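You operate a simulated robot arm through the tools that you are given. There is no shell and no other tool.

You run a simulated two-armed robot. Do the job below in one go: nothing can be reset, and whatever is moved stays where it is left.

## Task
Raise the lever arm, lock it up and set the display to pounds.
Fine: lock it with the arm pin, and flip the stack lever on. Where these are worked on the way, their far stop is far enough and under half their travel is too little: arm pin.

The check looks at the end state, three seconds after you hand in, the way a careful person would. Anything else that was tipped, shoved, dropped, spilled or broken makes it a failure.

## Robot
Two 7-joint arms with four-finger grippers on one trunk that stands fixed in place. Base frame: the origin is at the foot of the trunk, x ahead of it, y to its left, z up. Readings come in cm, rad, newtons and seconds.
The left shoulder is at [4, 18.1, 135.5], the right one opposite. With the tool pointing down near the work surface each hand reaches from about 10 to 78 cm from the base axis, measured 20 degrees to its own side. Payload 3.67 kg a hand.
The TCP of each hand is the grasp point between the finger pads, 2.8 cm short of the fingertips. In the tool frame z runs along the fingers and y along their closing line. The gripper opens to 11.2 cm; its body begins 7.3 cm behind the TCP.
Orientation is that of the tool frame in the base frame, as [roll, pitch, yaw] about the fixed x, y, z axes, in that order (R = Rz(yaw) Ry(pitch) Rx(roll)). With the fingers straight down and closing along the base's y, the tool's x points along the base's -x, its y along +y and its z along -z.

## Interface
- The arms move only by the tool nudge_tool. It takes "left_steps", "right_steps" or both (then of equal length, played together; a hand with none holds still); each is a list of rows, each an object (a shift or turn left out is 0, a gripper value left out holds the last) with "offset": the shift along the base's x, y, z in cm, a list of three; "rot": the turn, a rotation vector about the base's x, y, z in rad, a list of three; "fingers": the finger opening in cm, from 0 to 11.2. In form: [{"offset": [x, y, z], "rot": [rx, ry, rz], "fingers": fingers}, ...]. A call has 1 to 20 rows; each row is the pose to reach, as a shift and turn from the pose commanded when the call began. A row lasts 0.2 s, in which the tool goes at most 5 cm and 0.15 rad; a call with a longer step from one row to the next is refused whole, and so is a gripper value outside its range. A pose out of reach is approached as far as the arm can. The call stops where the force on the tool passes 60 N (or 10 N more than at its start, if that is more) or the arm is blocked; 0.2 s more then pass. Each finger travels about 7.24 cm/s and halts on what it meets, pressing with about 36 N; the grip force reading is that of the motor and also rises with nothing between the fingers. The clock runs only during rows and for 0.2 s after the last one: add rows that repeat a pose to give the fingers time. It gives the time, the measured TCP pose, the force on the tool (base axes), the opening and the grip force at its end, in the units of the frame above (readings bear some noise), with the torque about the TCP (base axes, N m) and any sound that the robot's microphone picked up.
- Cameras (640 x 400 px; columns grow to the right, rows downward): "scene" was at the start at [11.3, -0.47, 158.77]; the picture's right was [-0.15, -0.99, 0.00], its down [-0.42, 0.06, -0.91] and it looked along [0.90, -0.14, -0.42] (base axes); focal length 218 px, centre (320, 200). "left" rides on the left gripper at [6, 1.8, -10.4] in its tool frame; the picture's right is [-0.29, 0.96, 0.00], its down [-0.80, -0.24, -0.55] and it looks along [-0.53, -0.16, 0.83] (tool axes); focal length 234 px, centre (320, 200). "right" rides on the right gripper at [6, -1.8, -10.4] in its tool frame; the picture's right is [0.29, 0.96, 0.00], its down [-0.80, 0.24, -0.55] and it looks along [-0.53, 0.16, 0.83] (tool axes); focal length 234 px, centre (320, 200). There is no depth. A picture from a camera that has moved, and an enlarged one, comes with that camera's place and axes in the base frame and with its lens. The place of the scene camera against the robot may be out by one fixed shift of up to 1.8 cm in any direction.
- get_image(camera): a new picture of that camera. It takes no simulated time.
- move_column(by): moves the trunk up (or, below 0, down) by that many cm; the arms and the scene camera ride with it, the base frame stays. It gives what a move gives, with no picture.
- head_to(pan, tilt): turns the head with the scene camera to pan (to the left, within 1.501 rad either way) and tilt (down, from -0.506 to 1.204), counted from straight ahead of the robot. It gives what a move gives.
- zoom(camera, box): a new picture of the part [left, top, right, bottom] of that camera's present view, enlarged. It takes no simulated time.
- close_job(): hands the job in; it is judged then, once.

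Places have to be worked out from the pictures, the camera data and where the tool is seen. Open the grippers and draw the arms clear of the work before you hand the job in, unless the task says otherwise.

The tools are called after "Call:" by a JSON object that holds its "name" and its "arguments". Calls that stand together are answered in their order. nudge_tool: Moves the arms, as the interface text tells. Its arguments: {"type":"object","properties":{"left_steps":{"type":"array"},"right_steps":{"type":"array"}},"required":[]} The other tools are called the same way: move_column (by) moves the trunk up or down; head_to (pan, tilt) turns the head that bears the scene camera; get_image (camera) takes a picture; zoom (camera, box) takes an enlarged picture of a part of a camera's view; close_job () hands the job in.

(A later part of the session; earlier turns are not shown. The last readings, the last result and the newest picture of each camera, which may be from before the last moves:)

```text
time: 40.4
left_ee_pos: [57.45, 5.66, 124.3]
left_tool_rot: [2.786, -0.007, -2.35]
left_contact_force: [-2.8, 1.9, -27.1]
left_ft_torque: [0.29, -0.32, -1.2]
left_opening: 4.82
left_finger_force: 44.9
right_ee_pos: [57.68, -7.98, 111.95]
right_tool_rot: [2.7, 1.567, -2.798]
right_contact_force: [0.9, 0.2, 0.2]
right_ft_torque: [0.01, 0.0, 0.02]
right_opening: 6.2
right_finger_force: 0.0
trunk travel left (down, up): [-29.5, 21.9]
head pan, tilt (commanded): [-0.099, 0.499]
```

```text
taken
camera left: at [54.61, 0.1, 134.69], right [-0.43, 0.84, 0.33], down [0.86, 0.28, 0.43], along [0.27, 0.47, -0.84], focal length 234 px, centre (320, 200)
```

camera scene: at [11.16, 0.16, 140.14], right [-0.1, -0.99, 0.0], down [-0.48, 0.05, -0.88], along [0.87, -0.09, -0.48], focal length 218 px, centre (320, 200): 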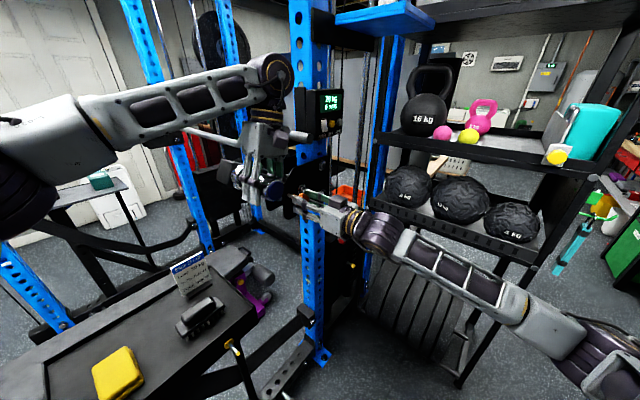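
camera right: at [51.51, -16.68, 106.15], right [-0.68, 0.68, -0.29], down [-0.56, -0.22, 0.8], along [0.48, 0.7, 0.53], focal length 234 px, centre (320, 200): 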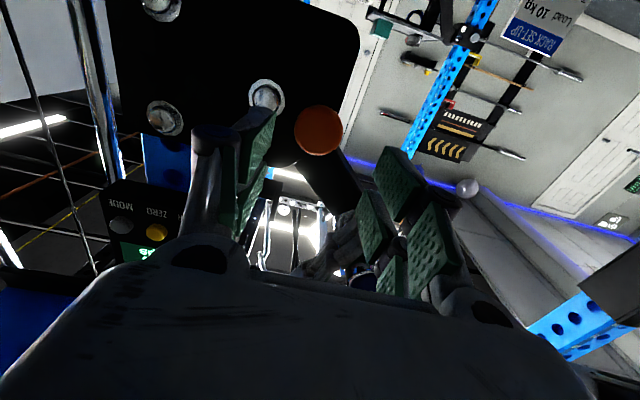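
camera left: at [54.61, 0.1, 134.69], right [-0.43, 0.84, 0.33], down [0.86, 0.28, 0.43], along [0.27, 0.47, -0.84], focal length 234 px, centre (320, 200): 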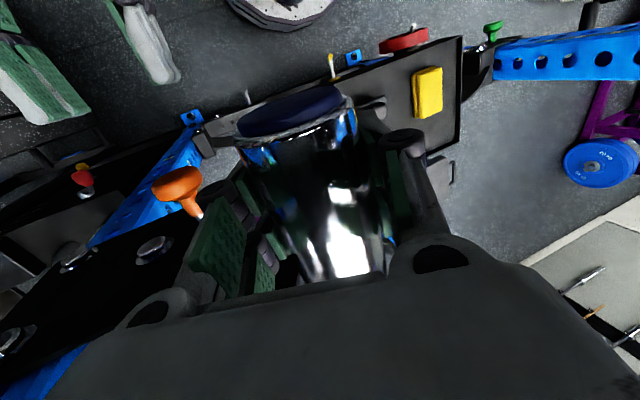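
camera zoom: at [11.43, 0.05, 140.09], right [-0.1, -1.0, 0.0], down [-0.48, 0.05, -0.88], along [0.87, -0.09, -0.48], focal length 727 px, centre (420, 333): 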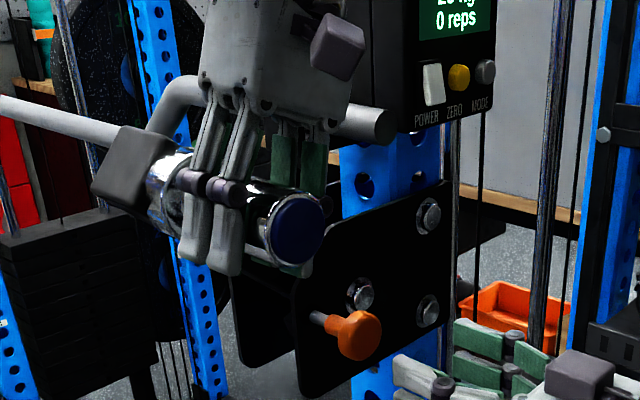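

The arm is now at roughly 0.65 rad with 27 N on the hand. I'll zoom to see the beam relative to the pin and any stop before going further.

Call:
{"name": "zoom", "arguments": {"camera": "right", "box": [230, 60, 430, 260]}}

Call:
{"name": "zoom", "arguments": {"camera": "scene", "box": [230, 130, 330, 205]}}

```text
2.00 times, centred on (330, 160) of right
camera zoom: at [51.51, -16.68, 106.15], right [-0.68, 0.68, -0.29], down [-0.56, -0.22, 0.8], along [0.48, 0.7, 0.53], focal length 468 px, centre (300, 280)
```

zoom: 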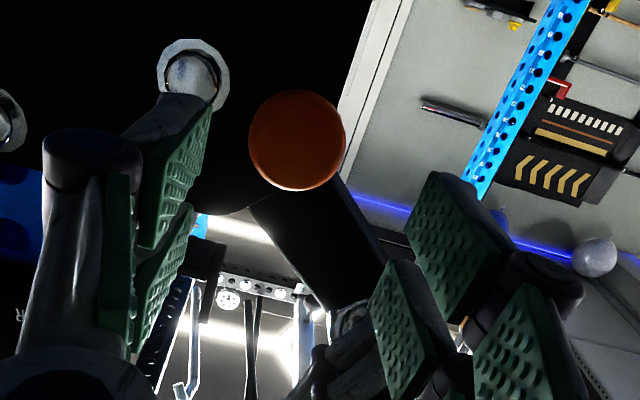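

```text
5.33 times, centred on (280, 168) of scene
camera zoom: at [11.43, 0.05, 140.09], right [-0.1, -1.0, 0.0], down [-0.48, 0.05, -0.88], along [0.87, -0.09, -0.48], focal length 1164 px, centre (533, 373)
```

zoom: 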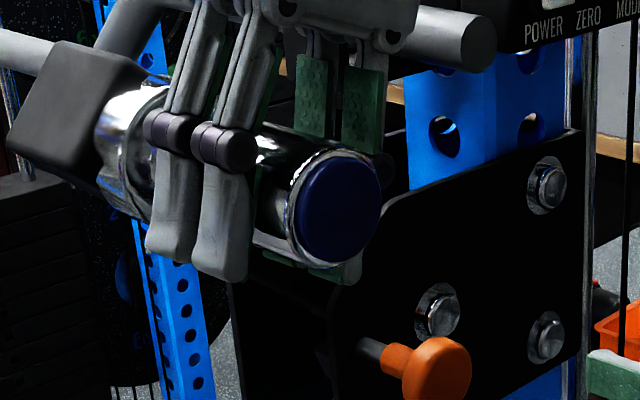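

No stop yet, and the beam's underside looks close to passing the pin line. I'll raise another ~0.15 rad with the hand's tilt fixed so its body keeps clear of the bar end.

Call:
{"name": "nudge_tool", "arguments": {"left_steps": [{"offset": [0.22, -0.22, 0.4]}, {"offset": [0.45, -0.45, 0.78]}, {"offset": [0.69, -0.69, 1.16]}, {"offset": [0.93, -0.93, 1.53]}, {"offset": [1.18, -1.18, 1.9]}, {"offset": [1.44, -1.44, 2.25]}, {"offset": [1.44, -1.44, 2.25]}]}}

Call:
{"name": "zoom", "arguments": {"camera": "right", "box": [230, 60, 430, 260]}}

Call:
{"name": "zoom", "arguments": {"camera": "scene", "box": [210, 90, 370, 210]}}

```text
time: 42.0
left_ee_pos: [58.29, 4.42, 127.36]
left_tool_rot: [2.801, -0.003, -2.348]
left_contact_force: [-9.5, 13.1, 24.7]
left_ft_torque: [1.0, 0.97, -0.15]
left_opening: 5.65
left_finger_force: 14.0
right_ee_pos: [57.22, -7.8, 112.4]
right_tool_rot: [-2.129, 1.569, -1.343]
right_contact_force: [0.0, -0.5, 0.3]
right_ft_torque: [-0.03, 0.01, -0.02]
right_opening: 6.2
right_finger_force: 0.2
trunk travel left (down, up): [-29.5, 21.9]
head pan, tilt (commanded): [-0.099, 0.499]
```

```text
2.00 times, centred on (330, 160) of right
camera zoom: at [51.13, -16.48, 106.48], right [-0.68, 0.68, -0.29], down [-0.56, -0.22, 0.8], along [0.48, 0.7, 0.53], focal length 468 px, centre (300, 280)
```

zoom: 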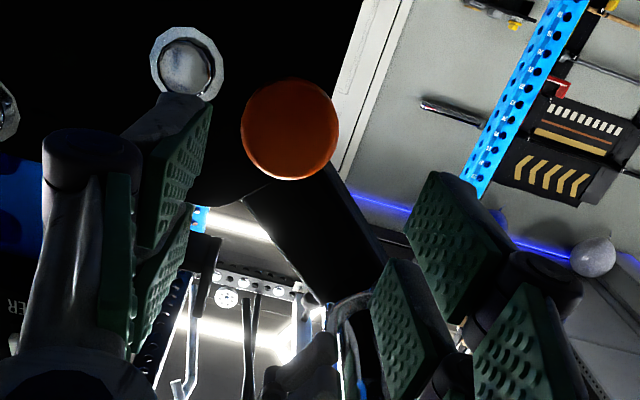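

```text
3.33 times, centred on (290, 150) of scene
camera zoom: at [10.88, 0.36, 140.2], right [-0.1, -0.99, 0.0], down [-0.47, 0.05, -0.88], along [0.88, -0.09, -0.48], focal length 727 px, centre (420, 367)
```

zoom: 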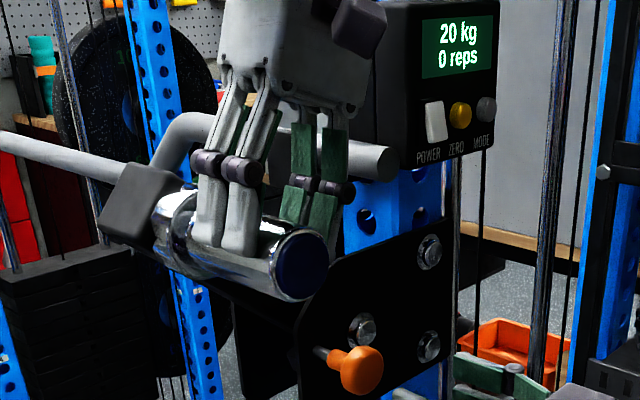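

The hand moved up more than the arm did: the beam angle is unchanged in the right camera, so the arm seems to have met its upper stop and the fingers slid up the sleeve. I'll check the left view before acting.

Call:
{"name": "get_image", "arguments": {"camera": "left"}}

Call:
{"name": "zoom", "arguments": {"camera": "scene", "box": [235, 120, 325, 190]}}

```text
taken
camera left: at [55.46, -0.96, 137.72], right [-0.44, 0.84, 0.32], down [0.85, 0.28, 0.44], along [0.28, 0.47, -0.84], focal length 234 px, centre (320, 200)
```

left: 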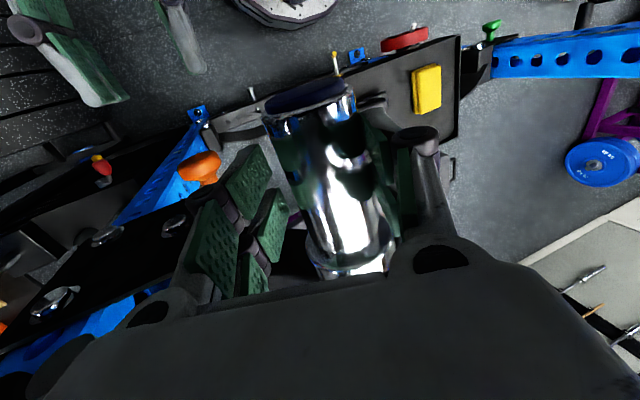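

```text
5.71 times, centred on (280, 155) of scene
camera zoom: at [10.88, 0.36, 140.2], right [-0.1, -0.99, 0.0], down [-0.47, 0.05, -0.88], along [0.88, -0.09, -0.48], focal length 1247 px, centre (549, 457)
```

zoom: 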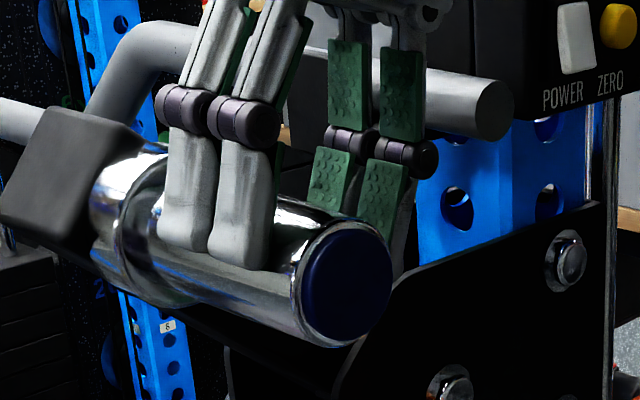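

The fingertips are now only around the sleeve's mid-height, so the grip is marginal. I'll lower the hand 1.2 cm while keeping the fingers squeezing, to regain hold without letting the arm drop.

Call:
{"name": "nudge_tool", "arguments": {"left_steps": [{"offset": [0, 0, -0.6], "fingers": 3.5}, {"offset": [0, 0, -1.2], "fingers": 3.5}, {"offset": [0, 0, -1.2], "fingers": 3.5}]}}

Call:
{"name": "get_image", "arguments": {"camera": "left"}}

Call:
{"name": "zoom", "arguments": {"camera": "scene", "box": [210, 100, 370, 220]}}

```text
time: 42.8
left_ee_pos: [57.97, 4.61, 126.01]
left_tool_rot: [2.789, -0.006, -2.349]
left_contact_force: [-23.7, 22.4, 27.5]
left_ft_torque: [0.33, 0.96, -0.45]
left_opening: 5.83
left_finger_force: 22.6
right_ee_pos: [56.9, -7.74, 112.4]
right_tool_rot: [-1.62, 1.567, -0.833]
right_contact_force: [-0.3, -0.1, 0.1]
right_ft_torque: [0.03, 0.0, -0.02]
right_opening: 6.19
right_finger_force: 0.0
trunk travel left (down, up): [-29.5, 21.9]
head pan, tilt (commanded): [-0.099, 0.499]
```

```text
taken
camera left: at [55.18, -0.86, 136.39], right [-0.44, 0.84, 0.33], down [0.86, 0.28, 0.43], along [0.27, 0.47, -0.84], focal length 234 px, centre (320, 200)
```

left: 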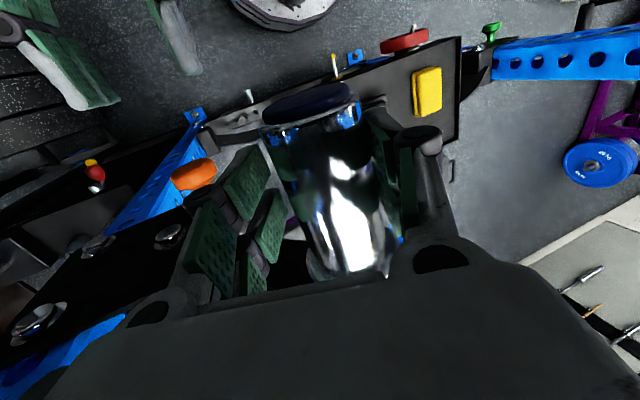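

```text
3.33 times, centred on (290, 160) of scene
camera zoom: at [10.51, 0.41, 140.19], right [-0.1, -1.0, 0.0], down [-0.47, 0.04, -0.88], along [0.88, -0.09, -0.47], focal length 727 px, centre (420, 333)
```

zoom: 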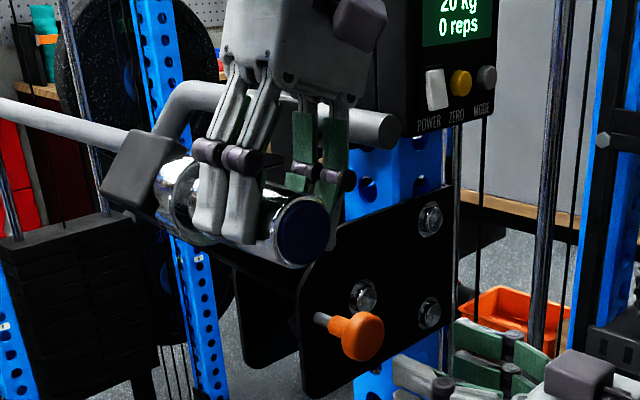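

The arm stayed where it was even with ~27 N downward on it, so the hinge seems to hold itself by friction or a stop. I'll open the left fingers in place to 8 cm and check whether the arm stays up.

Call:
{"name": "nudge_tool", "arguments": {"left_steps": [{"offset": [0, 0, 0], "fingers": 7.0}, {"offset": [0, 0, 0], "fingers": 8.5}, {"offset": [0, 0, 0], "fingers": 8.5}]}}

Call:
{"name": "get_image", "arguments": {"camera": "left"}}

Call:
{"name": "zoom", "arguments": {"camera": "scene", "box": [210, 100, 370, 220]}}

Call:
{"name": "get_image", "arguments": {"camera": "right"}}

```text
time: 43.6
left_ee_pos: [58.83, 4.21, 125.54]
left_tool_rot: [2.792, -0.005, -2.349]
left_contact_force: [-0.4, 0.7, 1.6]
left_ft_torque: [-0.02, 0.0, 0.0]
left_opening: 8.5
left_finger_force: 0.1
right_ee_pos: [57.35, -7.99, 112.11]
right_tool_rot: [2.843, 1.568, -2.654]
right_contact_force: [0.5, -0.6, 0.0]
right_ft_torque: [-0.02, 0.01, 0.07]
right_opening: 6.2
right_finger_force: 0.0
trunk travel left (down, up): [-29.5, 21.9]
head pan, tilt (commanded): [-0.099, 0.499]
```

```text
taken
camera left: at [55.97, -1.31, 135.97], right [-0.44, 0.84, 0.33], down [0.86, 0.28, 0.43], along [0.27, 0.47, -0.84], focal length 234 px, centre (320, 200)
```

left: 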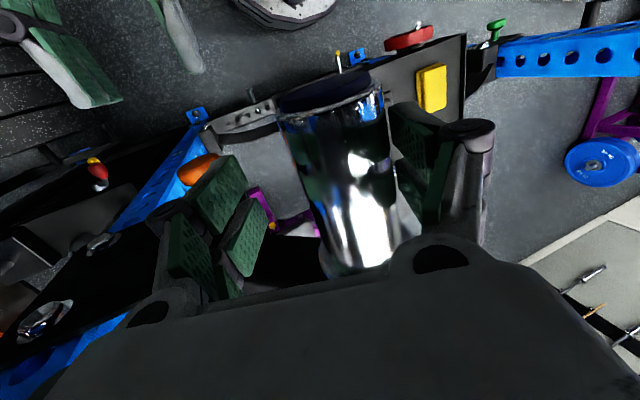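

```text
3.33 times, centred on (290, 160) of scene
camera zoom: at [11.25, 0.03, 140.12], right [-0.1, -0.99, 0.0], down [-0.48, 0.05, -0.88], along [0.87, -0.09, -0.48], focal length 727 px, centre (420, 333)
```

zoom: 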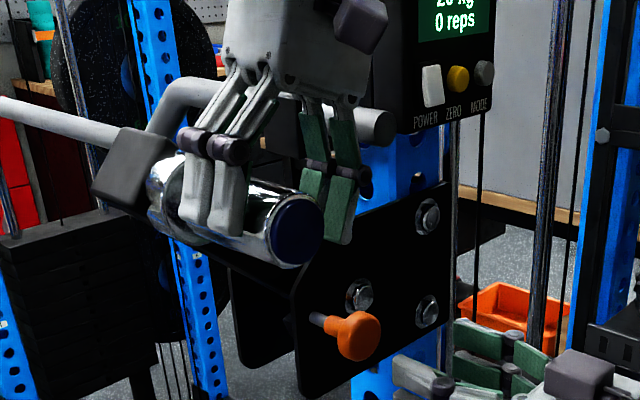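

```text
taken
camera right: at [51.39, -16.69, 106.25], right [-0.68, 0.68, -0.29], down [-0.56, -0.22, 0.8], along [0.48, 0.7, 0.53], focal length 234 px, centre (320, 200)
```

right: 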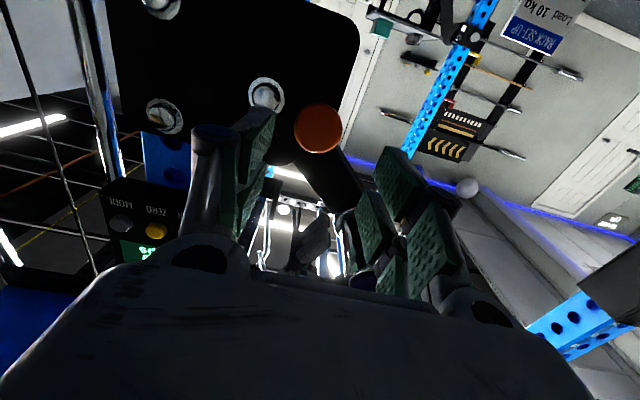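

With the fingers open the arm stays up by itself at about 0.71 rad (40°), so its hinge holds by friction and nothing dropped. By my projection the beam's lower edge still crosses the pin line, so it must go higher; I'll lift the left hand clear, tilt it so the outer fingers come in from below, and prepare to re-grip.

Call:
{"name": "nudge_tool", "arguments": {"left_steps": [{"offset": [0, 0, 3]}, {"offset": [0, 0, 6]}, {"offset": [0, 0, 9]}, {"offset": [-0.74, 0.74, 9], "rot": [-0.099, -0.099, 0]}, {"offset": [-1.48, 1.48, 9], "rot": [-0.198, -0.198, 0]}, {"offset": [-2.22, 2.22, 8.9], "rot": [-0.297, -0.297, 0]}, {"offset": [-2.96, 2.96, 8.8], "rot": [-0.396, -0.396, 0]}, {"offset": [-3.7, 3.7, 8.7], "rot": [-0.495, -0.495, 0]}, {"offset": [-3.7, 3.7, 8.7], "rot": [-0.495, -0.495, 0]}]}}

Call:
{"name": "get_image", "arguments": {"camera": "left"}}

Call:
{"name": "get_image", "arguments": {"camera": "scene"}}

```text
time: 45.6
left_ee_pos: [55.14, 7.8, 134.4]
left_tool_rot: [-2.792, -0.008, -2.354]
left_contact_force: [-0.2, -0.3, -0.6]
left_ft_torque: [0.03, 0.02, 0.0]
left_opening: 8.47
left_finger_force: 0.1
left hand out of reach, approached as far as the arm can: row 1, 2, 3, 4
right_ee_pos: [57.49, -8.09, 112.12]
right_tool_rot: [2.198, 1.566, 2.983]
right_contact_force: [0.4, -1.2, -0.2]
right_ft_torque: [0.01, -0.01, 0.04]
right_opening: 6.2
right_finger_force: 0.1
trunk travel left (down, up): [-29.5, 21.9]
head pan, tilt (commanded): [-0.099, 0.499]
```

```text
taken
camera left: at [47.15, 7.3, 143.51], right [-0.44, 0.84, -0.33], down [0.59, 0.54, 0.6], along [0.68, 0.06, -0.73], focal length 234 px, centre (320, 200)
```

left: 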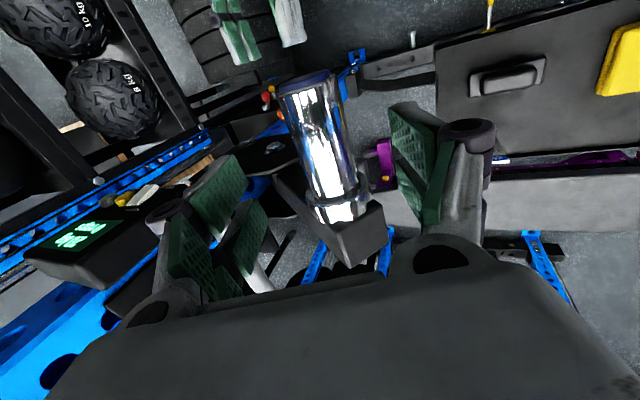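

```text
taken
camera scene: at [11.31, -0.16, 140.12], right [-0.1, -0.99, 0.0], down [-0.48, 0.05, -0.88], along [0.87, -0.09, -0.48], focal length 218 px, centre (320, 200)
```

scene: 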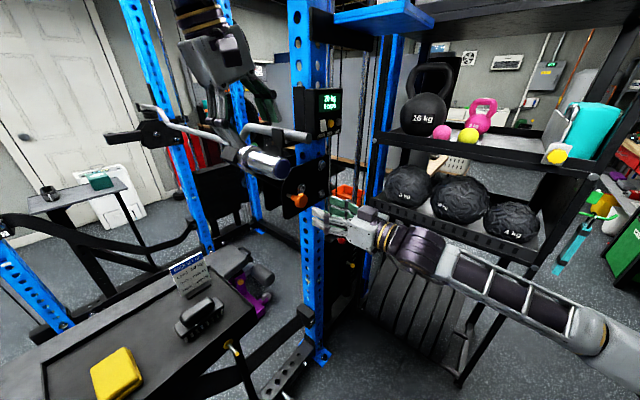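

The arm is holding at ~40° on its own with the left hand clear. I'll zoom in for a clean look at the beam, pin and stops.

Call:
{"name": "zoom", "arguments": {"camera": "scene", "box": [225, 130, 345, 220]}}

Call:
{"name": "zoom", "arguments": {"camera": "left", "box": [220, 60, 420, 270]}}

Call:
{"name": "zoom", "arguments": {"camera": "right", "box": [250, 70, 400, 220]}}

```text
4.44 times, centred on (285, 175) of scene
camera zoom: at [11.31, -0.16, 140.12], right [-0.1, -0.99, 0.0], down [-0.48, 0.05, -0.88], along [0.87, -0.09, -0.48], focal length 970 px, centre (476, 311)
```

zoom: 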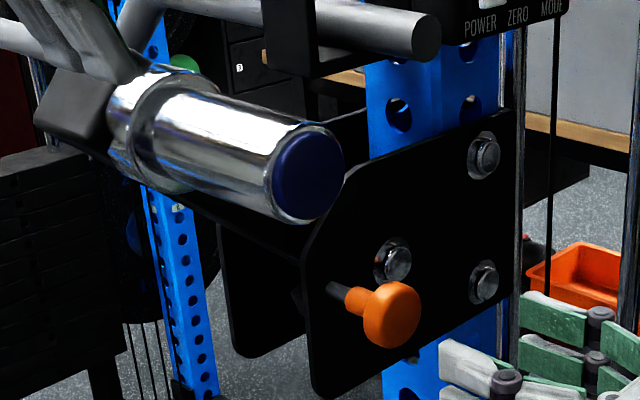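

```text
1.90 times, centred on (320, 165) of left
camera zoom: at [47.15, 7.3, 143.51], right [-0.44, 0.84, -0.33], down [0.59, 0.54, 0.6], along [0.68, 0.06, -0.73], focal length 446 px, centre (320, 267)
```

zoom: 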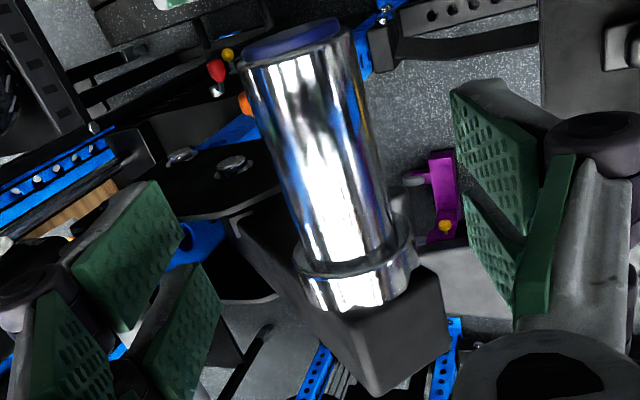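

```text
2.67 times, centred on (325, 145) of right
camera zoom: at [51.44, -16.84, 106.19], right [-0.68, 0.68, -0.29], down [-0.56, -0.22, 0.8], along [0.48, 0.7, 0.53], focal length 624 px, centre (307, 347)
```

zoom: 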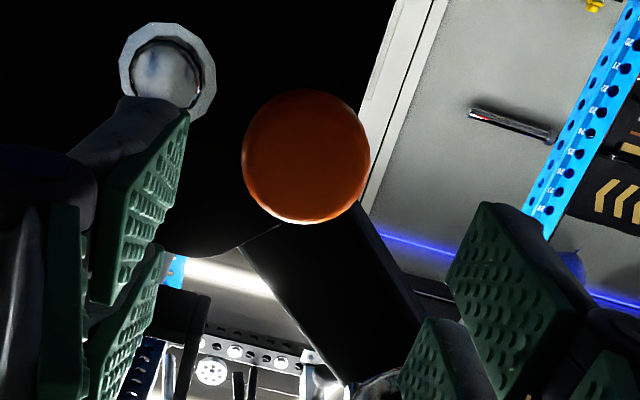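

Accounting for perspective, the beam's underside now lies about 1 cm above the pin axis, so the pin should pass beneath it, and the arm likely reached its ~0.7 rad limit. I'll bring the left hand down around the sleeve again to control and test the arm while the right hand handles the pin.

Call:
{"name": "nudge_tool", "arguments": {"left_steps": [{"offset": [0.5, -0.5, -1.9]}, {"offset": [1.0, -1.0, -3.8]}, {"offset": [1.5, -1.5, -5.8]}, {"offset": [2.0, -2.0, -7.7]}, {"offset": [2.5, -2.5, -9.7]}, {"offset": [2.5, -2.5, -9.7]}]}}

Call:
{"name": "get_image", "arguments": {"camera": "left"}}

Call:
{"name": "zoom", "arguments": {"camera": "scene", "box": [225, 110, 345, 200]}}

```text
time: 47.0
left_ee_pos: [57.5, 5.44, 124.75]
left_tool_rot: [-2.794, -0.008, -2.355]
left_contact_force: [0.0, -0.8, -0.4]
left_ft_torque: [0.01, 0.01, -0.01]
left_opening: 8.5
left_finger_force: 0.0
right_ee_pos: [57.56, -8.17, 112.11]
right_tool_rot: [2.789, 1.569, -2.708]
right_contact_force: [-0.2, -0.1, 0.3]
right_ft_torque: [0.0, -0.04, 0.01]
right_opening: 6.19
right_finger_force: 0.1
trunk travel left (down, up): [-29.5, 21.9]
head pan, tilt (commanded): [-0.099, 0.499]
```

```text
taken
camera left: at [49.62, 5.01, 133.85], right [-0.44, 0.84, -0.33], down [0.59, 0.54, 0.6], along [0.68, 0.06, -0.73], focal length 234 px, centre (320, 200)
```

left: 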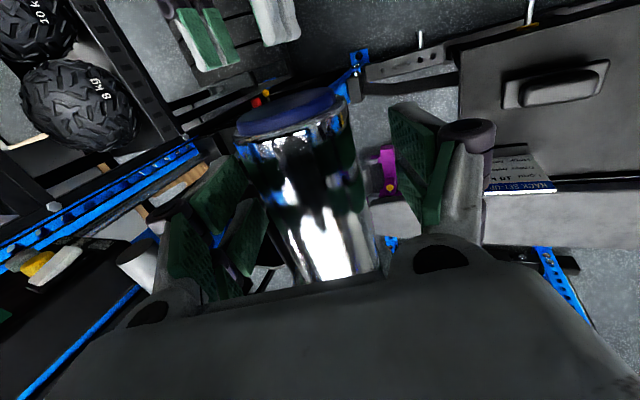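

```text
4.44 times, centred on (285, 155) of scene
camera zoom: at [11.19, 0.01, 140.13], right [-0.1, -0.99, 0.0], down [-0.48, 0.05, -0.88], along [0.87, -0.09, -0.48], focal length 970 px, centre (476, 400)
```

zoom: 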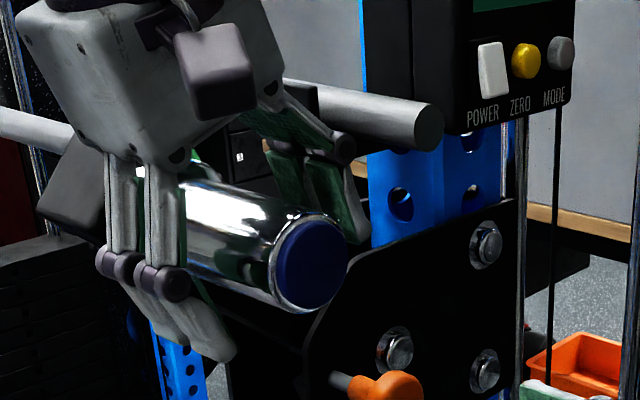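

Well placed with no contact. I'll close the left fingers on the sleeve.

Call:
{"name": "nudge_tool", "arguments": {"left_steps": [{"offset": [0, 0, 0], "fingers": 3.5}, {"offset": [0, 0, 0], "fingers": 3.5}, {"offset": [0, 0, 0], "fingers": 3.5}, {"offset": [0, 0, 0], "fingers": 3.5}]}}

Call:
{"name": "get_image", "arguments": {"camera": "left"}}

```text
time: 48.0
left_ee_pos: [57.62, 5.35, 124.84]
left_tool_rot: [-2.791, -0.007, -2.356]
left_contact_force: [8.9, -3.4, 7.4]
left_ft_torque: [-0.07, -0.48, -0.96]
left_opening: 4.79
left_finger_force: 44.8
right_ee_pos: [57.65, -8.06, 112.1]
right_tool_rot: [2.415, 1.568, -3.082]
right_contact_force: [-0.7, 0.5, 0.6]
right_ft_torque: [-0.02, -0.02, -0.01]
right_opening: 6.19
right_finger_force: 0.0
trunk travel left (down, up): [-29.5, 21.9]
head pan, tilt (commanded): [-0.099, 0.499]
```

```text
taken
camera left: at [49.8, 4.92, 133.86], right [-0.43, 0.84, -0.33], down [0.59, 0.54, 0.6], along [0.68, 0.06, -0.73], focal length 234 px, centre (320, 200)
```

left: 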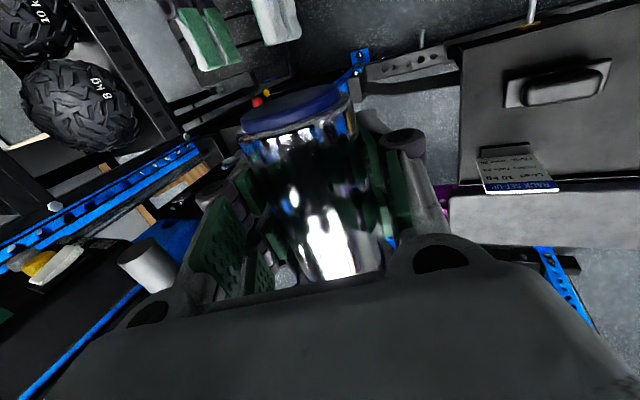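

Firm grip at 4.79 cm. I'll test whether the arm goes any higher by pushing 1 cm along the tangent and comparing force and motion.

Call:
{"name": "nudge_tool", "arguments": {"left_steps": [{"offset": [0.15, -0.15, 0.25]}, {"offset": [0.31, -0.31, 0.51]}, {"offset": [0.46, -0.46, 0.76]}, {"offset": [0.46, -0.46, 0.76]}]}}

Call:
{"name": "zoom", "arguments": {"camera": "right", "box": [250, 70, 400, 220]}}

Call:
{"name": "zoom", "arguments": {"camera": "scene", "box": [225, 120, 345, 210]}}

```text
time: 49.2
left_ee_pos: [57.77, 5.35, 124.76]
left_tool_rot: [-2.813, -0.011, -2.359]
left_contact_force: [-11.1, 15.2, -2.1]
left_ft_torque: [0.79, 0.76, -0.91]
left_opening: 4.79
left_finger_force: 45.5
right_ee_pos: [57.41, -7.92, 112.33]
right_tool_rot: [-2.559, 1.569, -1.774]
right_contact_force: [0.4, 0.8, -0.7]
right_ft_torque: [0.01, 0.03, -0.03]
right_opening: 6.22
right_finger_force: 0.1
trunk travel left (down, up): [-29.5, 21.9]
head pan, tilt (commanded): [-0.099, 0.499]
stopped in row 4 (left hand): the force on the tool passed its limit at 62 N (the readings are from after the stop); the commanded pose is now the measured one
```

```text
2.67 times, centred on (325, 145) of right
camera zoom: at [51.36, -16.61, 106.37], right [-0.68, 0.68, -0.29], down [-0.56, -0.22, 0.8], along [0.48, 0.7, 0.53], focal length 624 px, centre (307, 347)
```

zoom: 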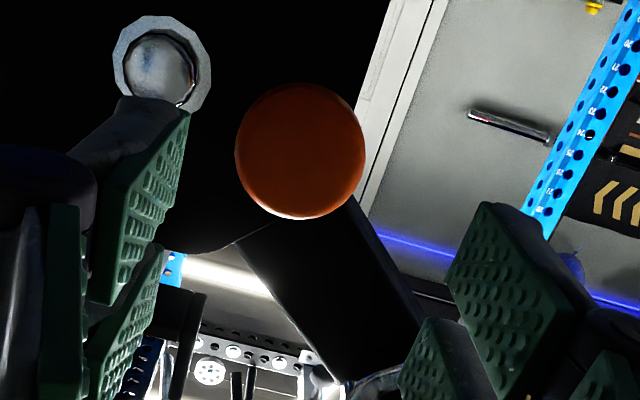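

```text
4.44 times, centred on (285, 165) of scene
camera zoom: at [11.13, 0.25, 140.18], right [-0.1, -1.0, 0.0], down [-0.48, 0.05, -0.88], along [0.87, -0.09, -0.48], focal length 970 px, centre (476, 356)
```

zoom: 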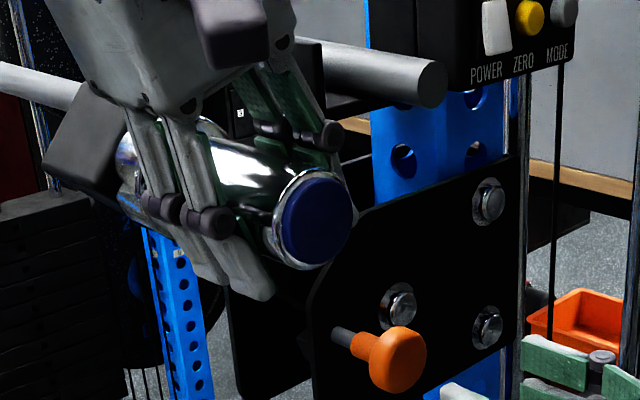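

The arm refuses to go higher (62 N with almost no motion), so it is at its upper stop. Now I'll bring the right hand back over the pulled-out knob and grip it.

Call:
{"name": "nudge_tool", "arguments": {"right_steps": [{"offset": [1.7, 1.5, -0.1]}, {"offset": [3.4, 3.2, -0.2]}, {"offset": [4.8, 4.6, -0.2]}, {"offset": [5.9, 5.7, -0.2]}, {"offset": [5.9, 5.7, -0.2]}, {"offset": [5.9, 5.7, -0.2], "fingers": 2.5}, {"offset": [5.9, 5.7, -0.2], "fingers": 2.5}, {"offset": [5.9, 5.7, -0.2], "fingers": 2.5}]}}

Call:
{"name": "get_image", "arguments": {"camera": "right"}}

Call:
{"name": "zoom", "arguments": {"camera": "scene", "box": [245, 140, 365, 230]}}

```text
time: 51.0
left_ee_pos: [57.71, 5.2, 124.85]
left_tool_rot: [-2.811, -0.01, -2.358]
left_contact_force: [-21.5, 25.5, -12.5]
left_ft_torque: [0.13, -0.61, -0.65]
left_opening: 4.8
left_finger_force: 44.6
right_ee_pos: [63.4, -2.27, 112.04]
right_tool_rot: [-2.559, 1.567, -1.778]
right_contact_force: [14.1, -10.4, 2.3]
right_ft_torque: [-0.04, 0.1, -0.34]
right_opening: 3.84
right_finger_force: 45.1
trunk travel left (down, up): [-29.5, 21.9]
head pan, tilt (commanded): [-0.099, 0.499]
```

```text
taken
camera right: at [57.34, -10.95, 106.14], right [-0.67, 0.68, -0.29], down [-0.56, -0.22, 0.8], along [0.48, 0.7, 0.53], focal length 234 px, centre (320, 200)
```

right: 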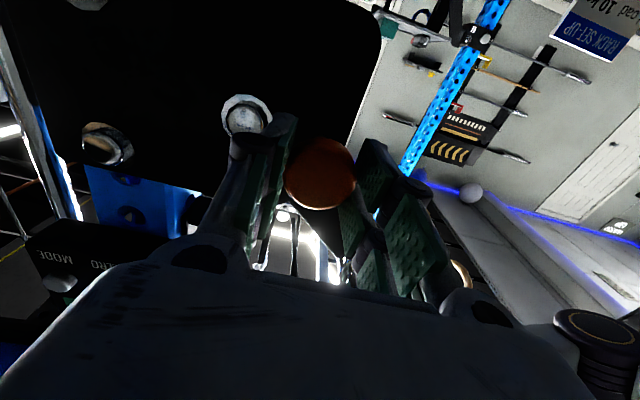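

```text
4.44 times, centred on (305, 185) of scene
camera zoom: at [11.14, 0.33, 140.13], right [-0.1, -0.99, 0.0], down [-0.48, 0.05, -0.88], along [0.87, -0.09, -0.48], focal length 970 px, centre (387, 267)
```

zoom: 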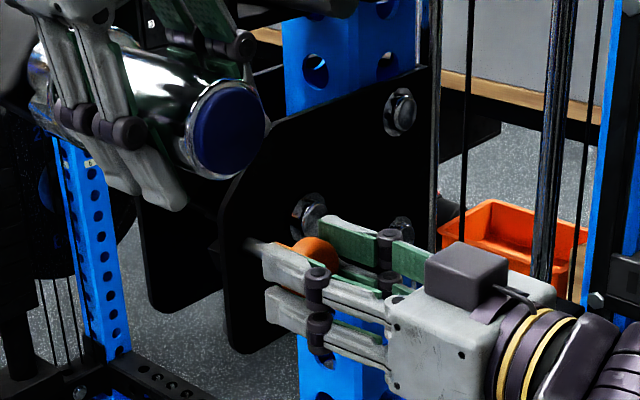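

Knob gripped again. I'll push the pin in along (0.707, 0.707, 0) by about 3.1 cm in small steps while easing the left hand's inward load slightly.

Call:
{"name": "nudge_tool", "arguments": {"left_steps": [{"offset": [-0.1, 0.1, 0]}, {"offset": [-0.2, 0.2, 0]}, {"offset": [-0.3, 0.3, 0]}, {"offset": [-0.3, 0.3, 0]}, {"offset": [-0.3, 0.3, 0]}, {"offset": [-0.3, 0.3, 0]}, {"offset": [-0.3, 0.3, 0]}, {"offset": [-0.3, 0.3, 0]}], "right_steps": [{"offset": [0.3, 0.3, 0]}, {"offset": [0.6, 0.6, 0]}, {"offset": [0.9, 0.9, 0]}, {"offset": [1.2, 1.2, 0]}, {"offset": [1.5, 1.5, 0]}, {"offset": [1.8, 1.8, 0]}, {"offset": [2.1, 2.1, 0]}, {"offset": [2.1, 2.1, 0]}]}}

Call:
{"name": "get_image", "arguments": {"camera": "right"}}

Call:
{"name": "zoom", "arguments": {"camera": "scene", "box": [245, 140, 365, 230]}}

```text
time: 52.8
left_ee_pos: [57.63, 5.31, 124.63]
left_tool_rot: [-2.807, -0.01, -2.355]
left_contact_force: [8.1, 10.6, -8.6]
left_ft_torque: [0.74, -0.73, -0.38]
left_opening: 4.77
left_finger_force: 45.2
right_ee_pos: [65.65, -0.18, 112.01]
right_tool_rot: [2.355, 1.57, 3.139]
right_contact_force: [-1.7, -10.0, 10.2]
right_ft_torque: [0.22, -0.15, -0.04]
right_opening: 3.81
right_finger_force: 44.5
trunk travel left (down, up): [-29.5, 21.9]
head pan, tilt (commanded): [-0.099, 0.499]
```

```text
taken
camera right: at [59.53, -8.84, 106.08], right [-0.68, 0.68, -0.29], down [-0.56, -0.22, 0.8], along [0.48, 0.7, 0.53], focal length 234 px, centre (320, 200)
```

right: 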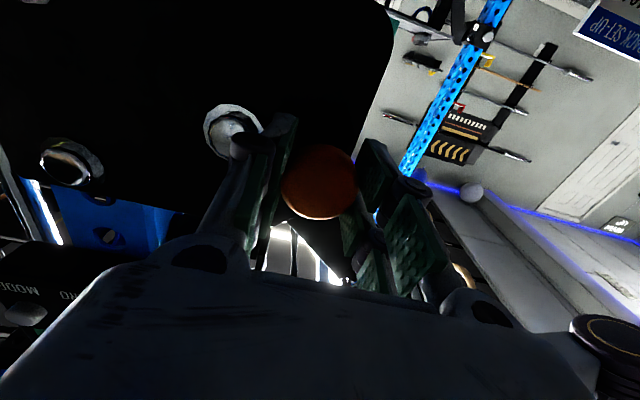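

```text
4.44 times, centred on (305, 185) of scene
camera zoom: at [11.36, 0.07, 140.12], right [-0.1, -1.0, 0.0], down [-0.48, 0.05, -0.88], along [0.87, -0.09, -0.48], focal length 970 px, centre (387, 267)
```

zoom: 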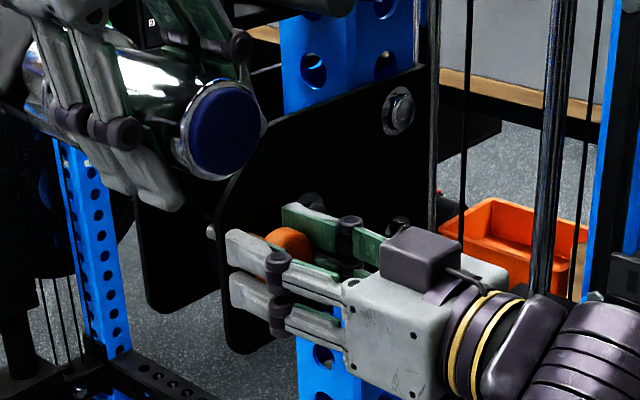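

The pin travelled back in 3.07 cm, to its original depth. I'll press it another 0.3 cm to confirm it is seated at the stop.

Call:
{"name": "nudge_tool", "arguments": {"right_steps": [{"offset": [0.15, 0.15, 0]}, {"offset": [0.3, 0.3, 0]}, {"offset": [0.3, 0.3, 0]}]}}

Call:
{"name": "get_image", "arguments": {"camera": "right"}}

```text
time: 53.6
left_ee_pos: [57.72, 5.33, 124.84]
left_tool_rot: [-2.812, -0.01, -2.353]
left_contact_force: [26.0, 18.4, -10.2]
left_ft_torque: [0.81, 0.02, -0.75]
left_opening: 4.79
left_finger_force: 45.2
right_ee_pos: [65.88, -0.05, 111.94]
right_tool_rot: [2.026, 1.569, 2.809]
right_contact_force: [-30.8, -24.6, 10.0]
right_ft_torque: [0.2, -0.16, 0.07]
right_opening: 3.83
right_finger_force: 44.7
trunk travel left (down, up): [-29.5, 21.9]
head pan, tilt (commanded): [-0.099, 0.499]
```

```text
taken
camera right: at [59.7, -8.67, 106.06], right [-0.68, 0.68, -0.29], down [-0.56, -0.22, 0.8], along [0.48, 0.7, 0.53], focal length 234 px, centre (320, 200)
```

right: 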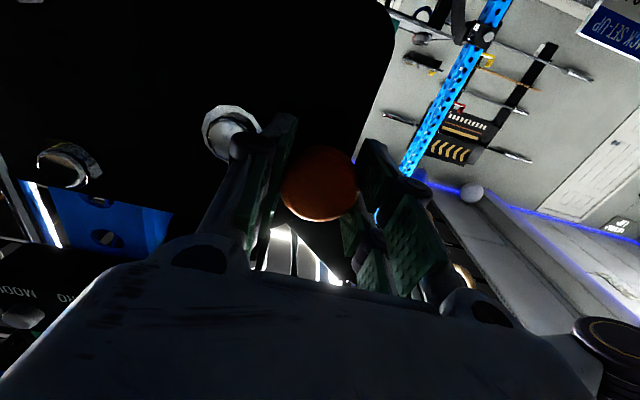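

It resists with ~40 N, so the pin is fully seated. I'll release the knob and back the right hand off to verify its position by camera.

Call:
{"name": "nudge_tool", "arguments": {"right_steps": [{"offset": [-0.2, -0.2, 0]}, {"offset": [-0.2, -0.2, 0], "fingers": 6.2}, {"offset": [-0.2, -0.2, 0], "fingers": 6.2}, {"offset": [-0.2, -0.2, 0], "fingers": 6.2}, {"offset": [-1.7, -1.7, 0]}, {"offset": [-3.4, -3.4, 0]}, {"offset": [-5.4, -5.4, 0]}, {"offset": [-7.4, -7.4, 0]}, {"offset": [-7.4, -7.4, 0]}]}}

Call:
{"name": "get_image", "arguments": {"camera": "right"}}

Call:
{"name": "zoom", "arguments": {"camera": "scene", "box": [245, 140, 365, 230]}}

```text
time: 55.6
left_ee_pos: [57.65, 5.34, 124.79]
left_tool_rot: [-2.809, -0.01, -2.358]
left_contact_force: [4.5, 2.6, 1.5]
left_ft_torque: [0.39, -0.05, -0.42]
left_opening: 4.79
left_finger_force: 45.0
right_ee_pos: [58.51, -7.46, 111.76]
right_tool_rot: [2.648, 1.566, -2.85]
right_contact_force: [0.1, -0.9, -0.2]
right_ft_torque: [0.0, -0.03, 0.0]
right_opening: 6.2
right_finger_force: 0.0
trunk travel left (down, up): [-29.5, 21.9]
head pan, tilt (commanded): [-0.099, 0.499]
```

```text
taken
camera right: at [52.36, -16.11, 105.98], right [-0.68, 0.68, -0.29], down [-0.56, -0.22, 0.8], along [0.48, 0.7, 0.53], focal length 234 px, centre (320, 200)
```

right: 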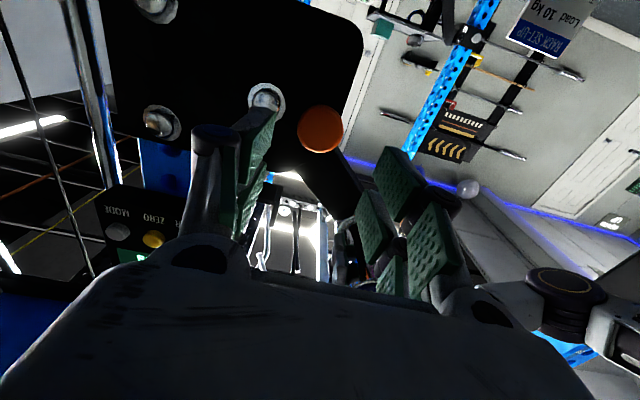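

```text
4.44 times, centred on (305, 185) of scene
camera zoom: at [11.33, 0.04, 140.12], right [-0.1, -0.99, 0.0], down [-0.48, 0.05, -0.88], along [0.87, -0.09, -0.48], focal length 970 px, centre (387, 267)
```

zoom: 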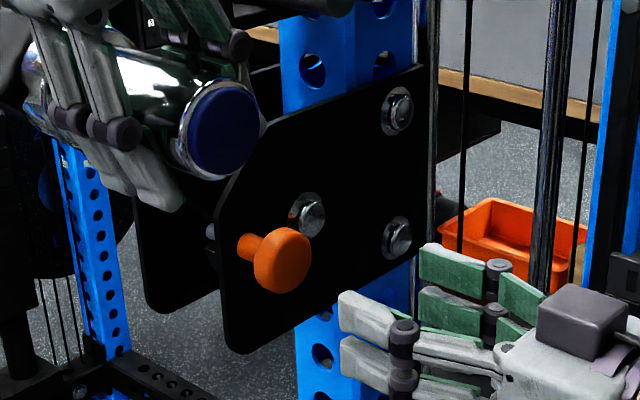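

The steel shaft is hidden again and the pin's tip shows behind the plate, under the beam: the pin is in. I'll test the lock by easing the sleeve down 0.8 cm along its tangent and reading the resistance.

Call:
{"name": "nudge_tool", "arguments": {"left_steps": [{"offset": [-0.12, 0.12, -0.2]}, {"offset": [-0.25, 0.25, -0.4]}, {"offset": [-0.37, 0.37, -0.6]}, {"offset": [-0.37, 0.37, -0.6]}]}}

Call:
{"name": "zoom", "arguments": {"camera": "scene", "box": [245, 140, 365, 230]}}

```text
time: 56.6
left_ee_pos: [57.3, 5.47, 124.19]
left_tool_rot: [-2.808, -0.009, -2.358]
left_contact_force: [11.0, -0.1, 6.9]
left_ft_torque: [0.28, -0.89, -0.78]
left_opening: 4.76
left_finger_force: 44.7
right_ee_pos: [58.47, -7.38, 111.81]
right_tool_rot: [2.627, 1.566, -2.871]
right_contact_force: [-0.7, -0.3, -1.1]
right_ft_torque: [0.01, -0.03, 0.0]
right_opening: 6.21
right_finger_force: 0.0
trunk travel left (down, up): [-29.5, 21.9]
head pan, tilt (commanded): [-0.099, 0.499]
```

```text
4.44 times, centred on (305, 185) of scene
camera zoom: at [11.36, 0.0, 140.12], right [-0.1, -0.99, 0.0], down [-0.48, 0.05, -0.88], along [0.87, -0.09, -0.48], focal length 970 px, centre (387, 267)
```

zoom: 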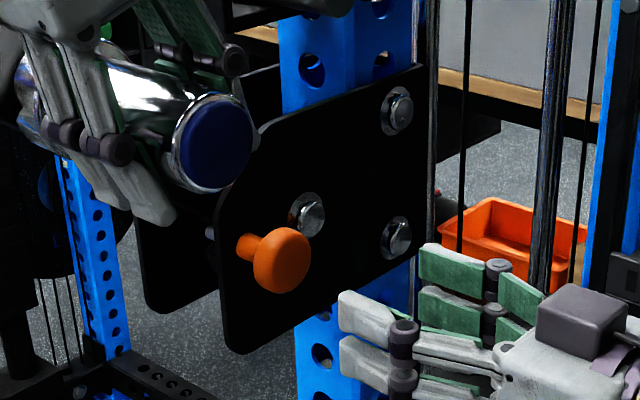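

The sleeve came down 0.7 cm with little force, so there is a gap between beam and pin. I'll continue lowering slowly to feel whether the pin actually catches the beam.

Call:
{"name": "nudge_tool", "arguments": {"left_steps": [{"offset": [-0.13, 0.13, -0.23]}, {"offset": [-0.26, 0.26, -0.47]}, {"offset": [-0.4, 0.4, -0.7]}, {"offset": [-0.53, 0.53, -0.94]}, {"offset": [-0.66, 0.66, -1.17]}, {"offset": [-0.79, 0.79, -1.4]}, {"offset": [-0.79, 0.79, -1.4]}]}}

Call:
{"name": "zoom", "arguments": {"camera": "scene", "box": [245, 140, 365, 230]}}

Call:
{"name": "zoom", "arguments": {"camera": "right", "box": [250, 70, 400, 220]}}

```text
time: 57.6
left_ee_pos: [57.15, 5.68, 123.85]
left_tool_rot: [-2.789, -0.007, -2.355]
left_contact_force: [21.5, -18.0, 6.1]
left_ft_torque: [-0.12, 0.53, -1.1]
left_opening: 4.75
left_finger_force: 44.7
right_ee_pos: [58.73, -7.68, 111.7]
right_tool_rot: [2.086, 1.566, 2.875]
right_contact_force: [0.2, -0.4, -0.3]
right_ft_torque: [0.02, 0.0, 0.0]
right_opening: 6.23
right_finger_force: 0.0
trunk travel left (down, up): [-29.5, 21.9]
head pan, tilt (commanded): [-0.099, 0.499]
stopped in row 5 (left hand): the force on the tool passed its limit at 63 N (the readings are from after the stop); the commanded pose is now the measured one
```

```text
4.44 times, centred on (305, 185) of scene
camera zoom: at [11.61, -0.35, 140.06], right [-0.1, -0.99, 0.0], down [-0.48, 0.05, -0.88], along [0.87, -0.09, -0.48], focal length 970 px, centre (387, 267)
```

zoom: 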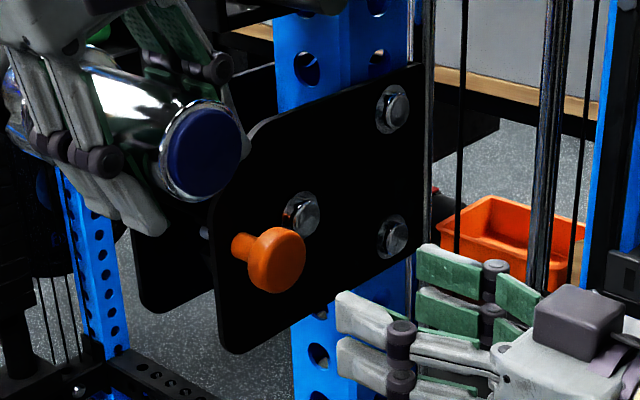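

```text
2.67 times, centred on (325, 145) of right
camera zoom: at [52.55, -16.29, 105.77], right [-0.68, 0.68, -0.28], down [-0.56, -0.22, 0.8], along [0.48, 0.7, 0.53], focal length 624 px, centre (307, 347)
```

zoom: 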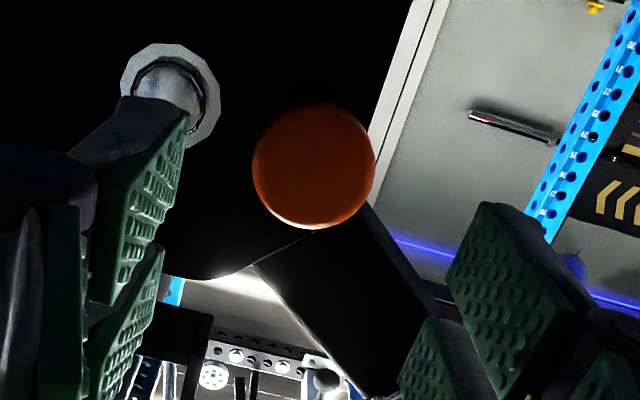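

The arm is stopped hard (63 N) after only ~1 cm of play, so the pin does lock it up. I'll ease the sleeve back up slightly to unload, open the left fingers and lift the hand clear.

Call:
{"name": "nudge_tool", "arguments": {"left_steps": [{"offset": [0.15, -0.15, 0.25]}, {"offset": [0.3, -0.3, 0.55]}, {"offset": [0.3, -0.3, 0.55]}, {"offset": [0.3, -0.3, 0.55], "fingers": 7.8}, {"offset": [0.3, -0.3, 0.55], "fingers": 7.8}, {"offset": [0.3, -0.3, 0.55], "fingers": 7.8}]}}

Call:
{"name": "get_image", "arguments": {"camera": "left"}}

Call:
{"name": "zoom", "arguments": {"camera": "scene", "box": [225, 110, 345, 200]}}

```text
time: 59.0
left_ee_pos: [57.14, 5.97, 124.3]
left_tool_rot: [-2.792, -0.008, -2.355]
left_contact_force: [0.0, -0.6, 0.5]
left_ft_torque: [0.0, -0.01, -0.02]
left_opening: 7.81
left_finger_force: 0.1
right_ee_pos: [58.42, -7.37, 111.81]
right_tool_rot: [2.739, 1.57, -2.759]
right_contact_force: [-0.4, 0.4, 0.4]
right_ft_torque: [0.02, 0.03, -0.01]
right_opening: 6.2
right_finger_force: 0.1
trunk travel left (down, up): [-29.5, 21.9]
head pan, tilt (commanded): [-0.099, 0.499]
```

```text
taken
camera left: at [49.2, 5.42, 133.49], right [-0.44, 0.84, -0.33], down [0.59, 0.54, 0.6], along [0.68, 0.06, -0.73], focal length 234 px, centre (320, 200)
```

left: 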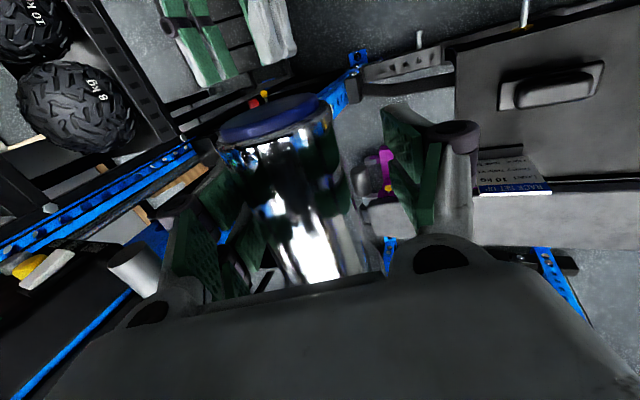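

```text
4.44 times, centred on (285, 155) of scene
camera zoom: at [11.23, 0.02, 140.13], right [-0.1, -0.99, 0.0], down [-0.48, 0.05, -0.88], along [0.87, -0.09, -0.48], focal length 970 px, centre (476, 400)
```

zoom: 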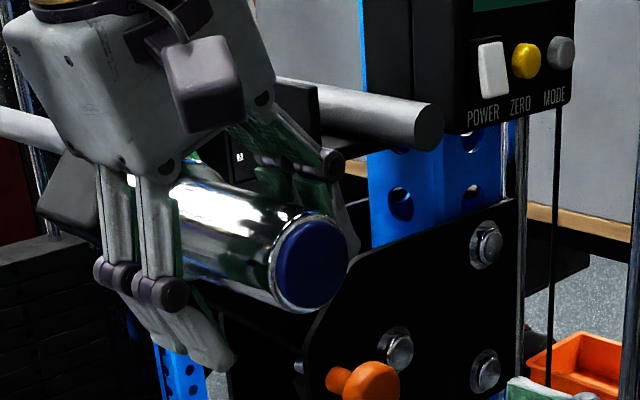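

The arm stays up and the left fingers are free. I'll centre the opening a little, withdraw along the finger direction, then draw the left hand back to a parked position.

Call:
{"name": "nudge_tool", "arguments": {"left_steps": [{"offset": [0.6, -0.6, 0.3]}, {"offset": [0.1, -0.1, 2.6]}, {"offset": [-0.6, 0.6, 5.2]}, {"offset": [-1.2, 1.2, 7.6]}, {"offset": [-1.8, 1.8, 10]}, {"offset": [-2.3, 2.3, 12]}, {"offset": [-4.5, 2.3, 13], "rot": [0.08, 0.08, 0]}, {"offset": [-7.0, 2.3, 13.5], "rot": [0.16, 0.16, 0]}, {"offset": [-10, 2.3, 13.5], "rot": [0.24, 0.24, 0]}, {"offset": [-13, 2.3, 13.5], "rot": [0.24, 0.24, 0]}, {"offset": [-15, 2.3, 13.5], "rot": [0.24, 0.24, 0]}, {"offset": [-15, 2.3, 13.5], "rot": [0.24, 0.24, 0]}]}}

Call:
{"name": "get_image", "arguments": {"camera": "scene"}}

Call:
{"name": "zoom", "arguments": {"camera": "scene", "box": [225, 110, 365, 215]}}

```text
time: 61.6
left_ee_pos: [42.08, 8.08, 137.79]
left_tool_rot: [-3.132, -0.006, -2.352]
left_contact_force: [0.6, 0.1, -0.6]
left_ft_torque: [0.04, 0.04, 0.01]
left_opening: 7.79
left_finger_force: 0.0
right_ee_pos: [58.44, -7.51, 111.87]
right_tool_rot: [2.519, 1.567, -2.977]
right_contact_force: [-0.4, -0.5, -0.6]
right_ft_torque: [-0.01, 0.03, 0.04]
right_opening: 6.2
right_finger_force: 0.0
trunk travel left (down, up): [-29.5, 21.9]
head pan, tilt (commanded): [-0.099, 0.499]
```

```text
taken
camera scene: at [11.29, -0.04, 140.12], right [-0.1, -0.99, 0.0], down [-0.48, 0.05, -0.88], along [0.87, -0.09, -0.48], focal length 218 px, centre (320, 200)
```

scene: 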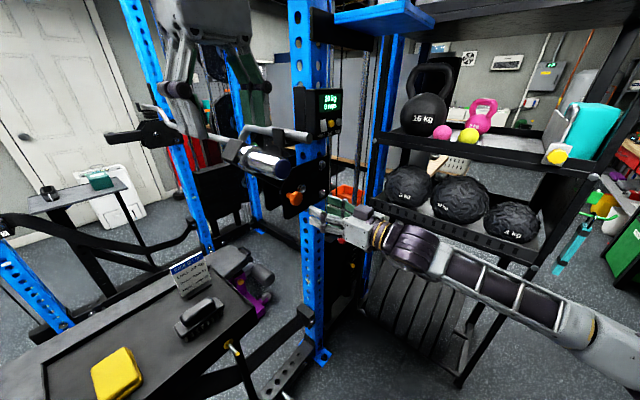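

```text
3.81 times, centred on (295, 162) of scene
camera zoom: at [11.29, -0.04, 140.12], right [-0.1, -0.99, 0.0], down [-0.48, 0.05, -0.88], along [0.87, -0.09, -0.48], focal length 831 px, centre (415, 343)
```

zoom: 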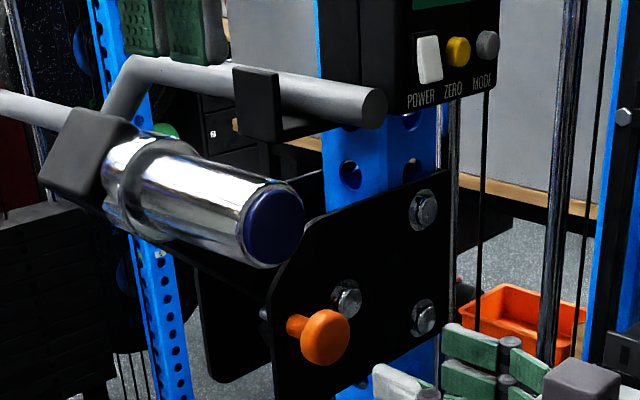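

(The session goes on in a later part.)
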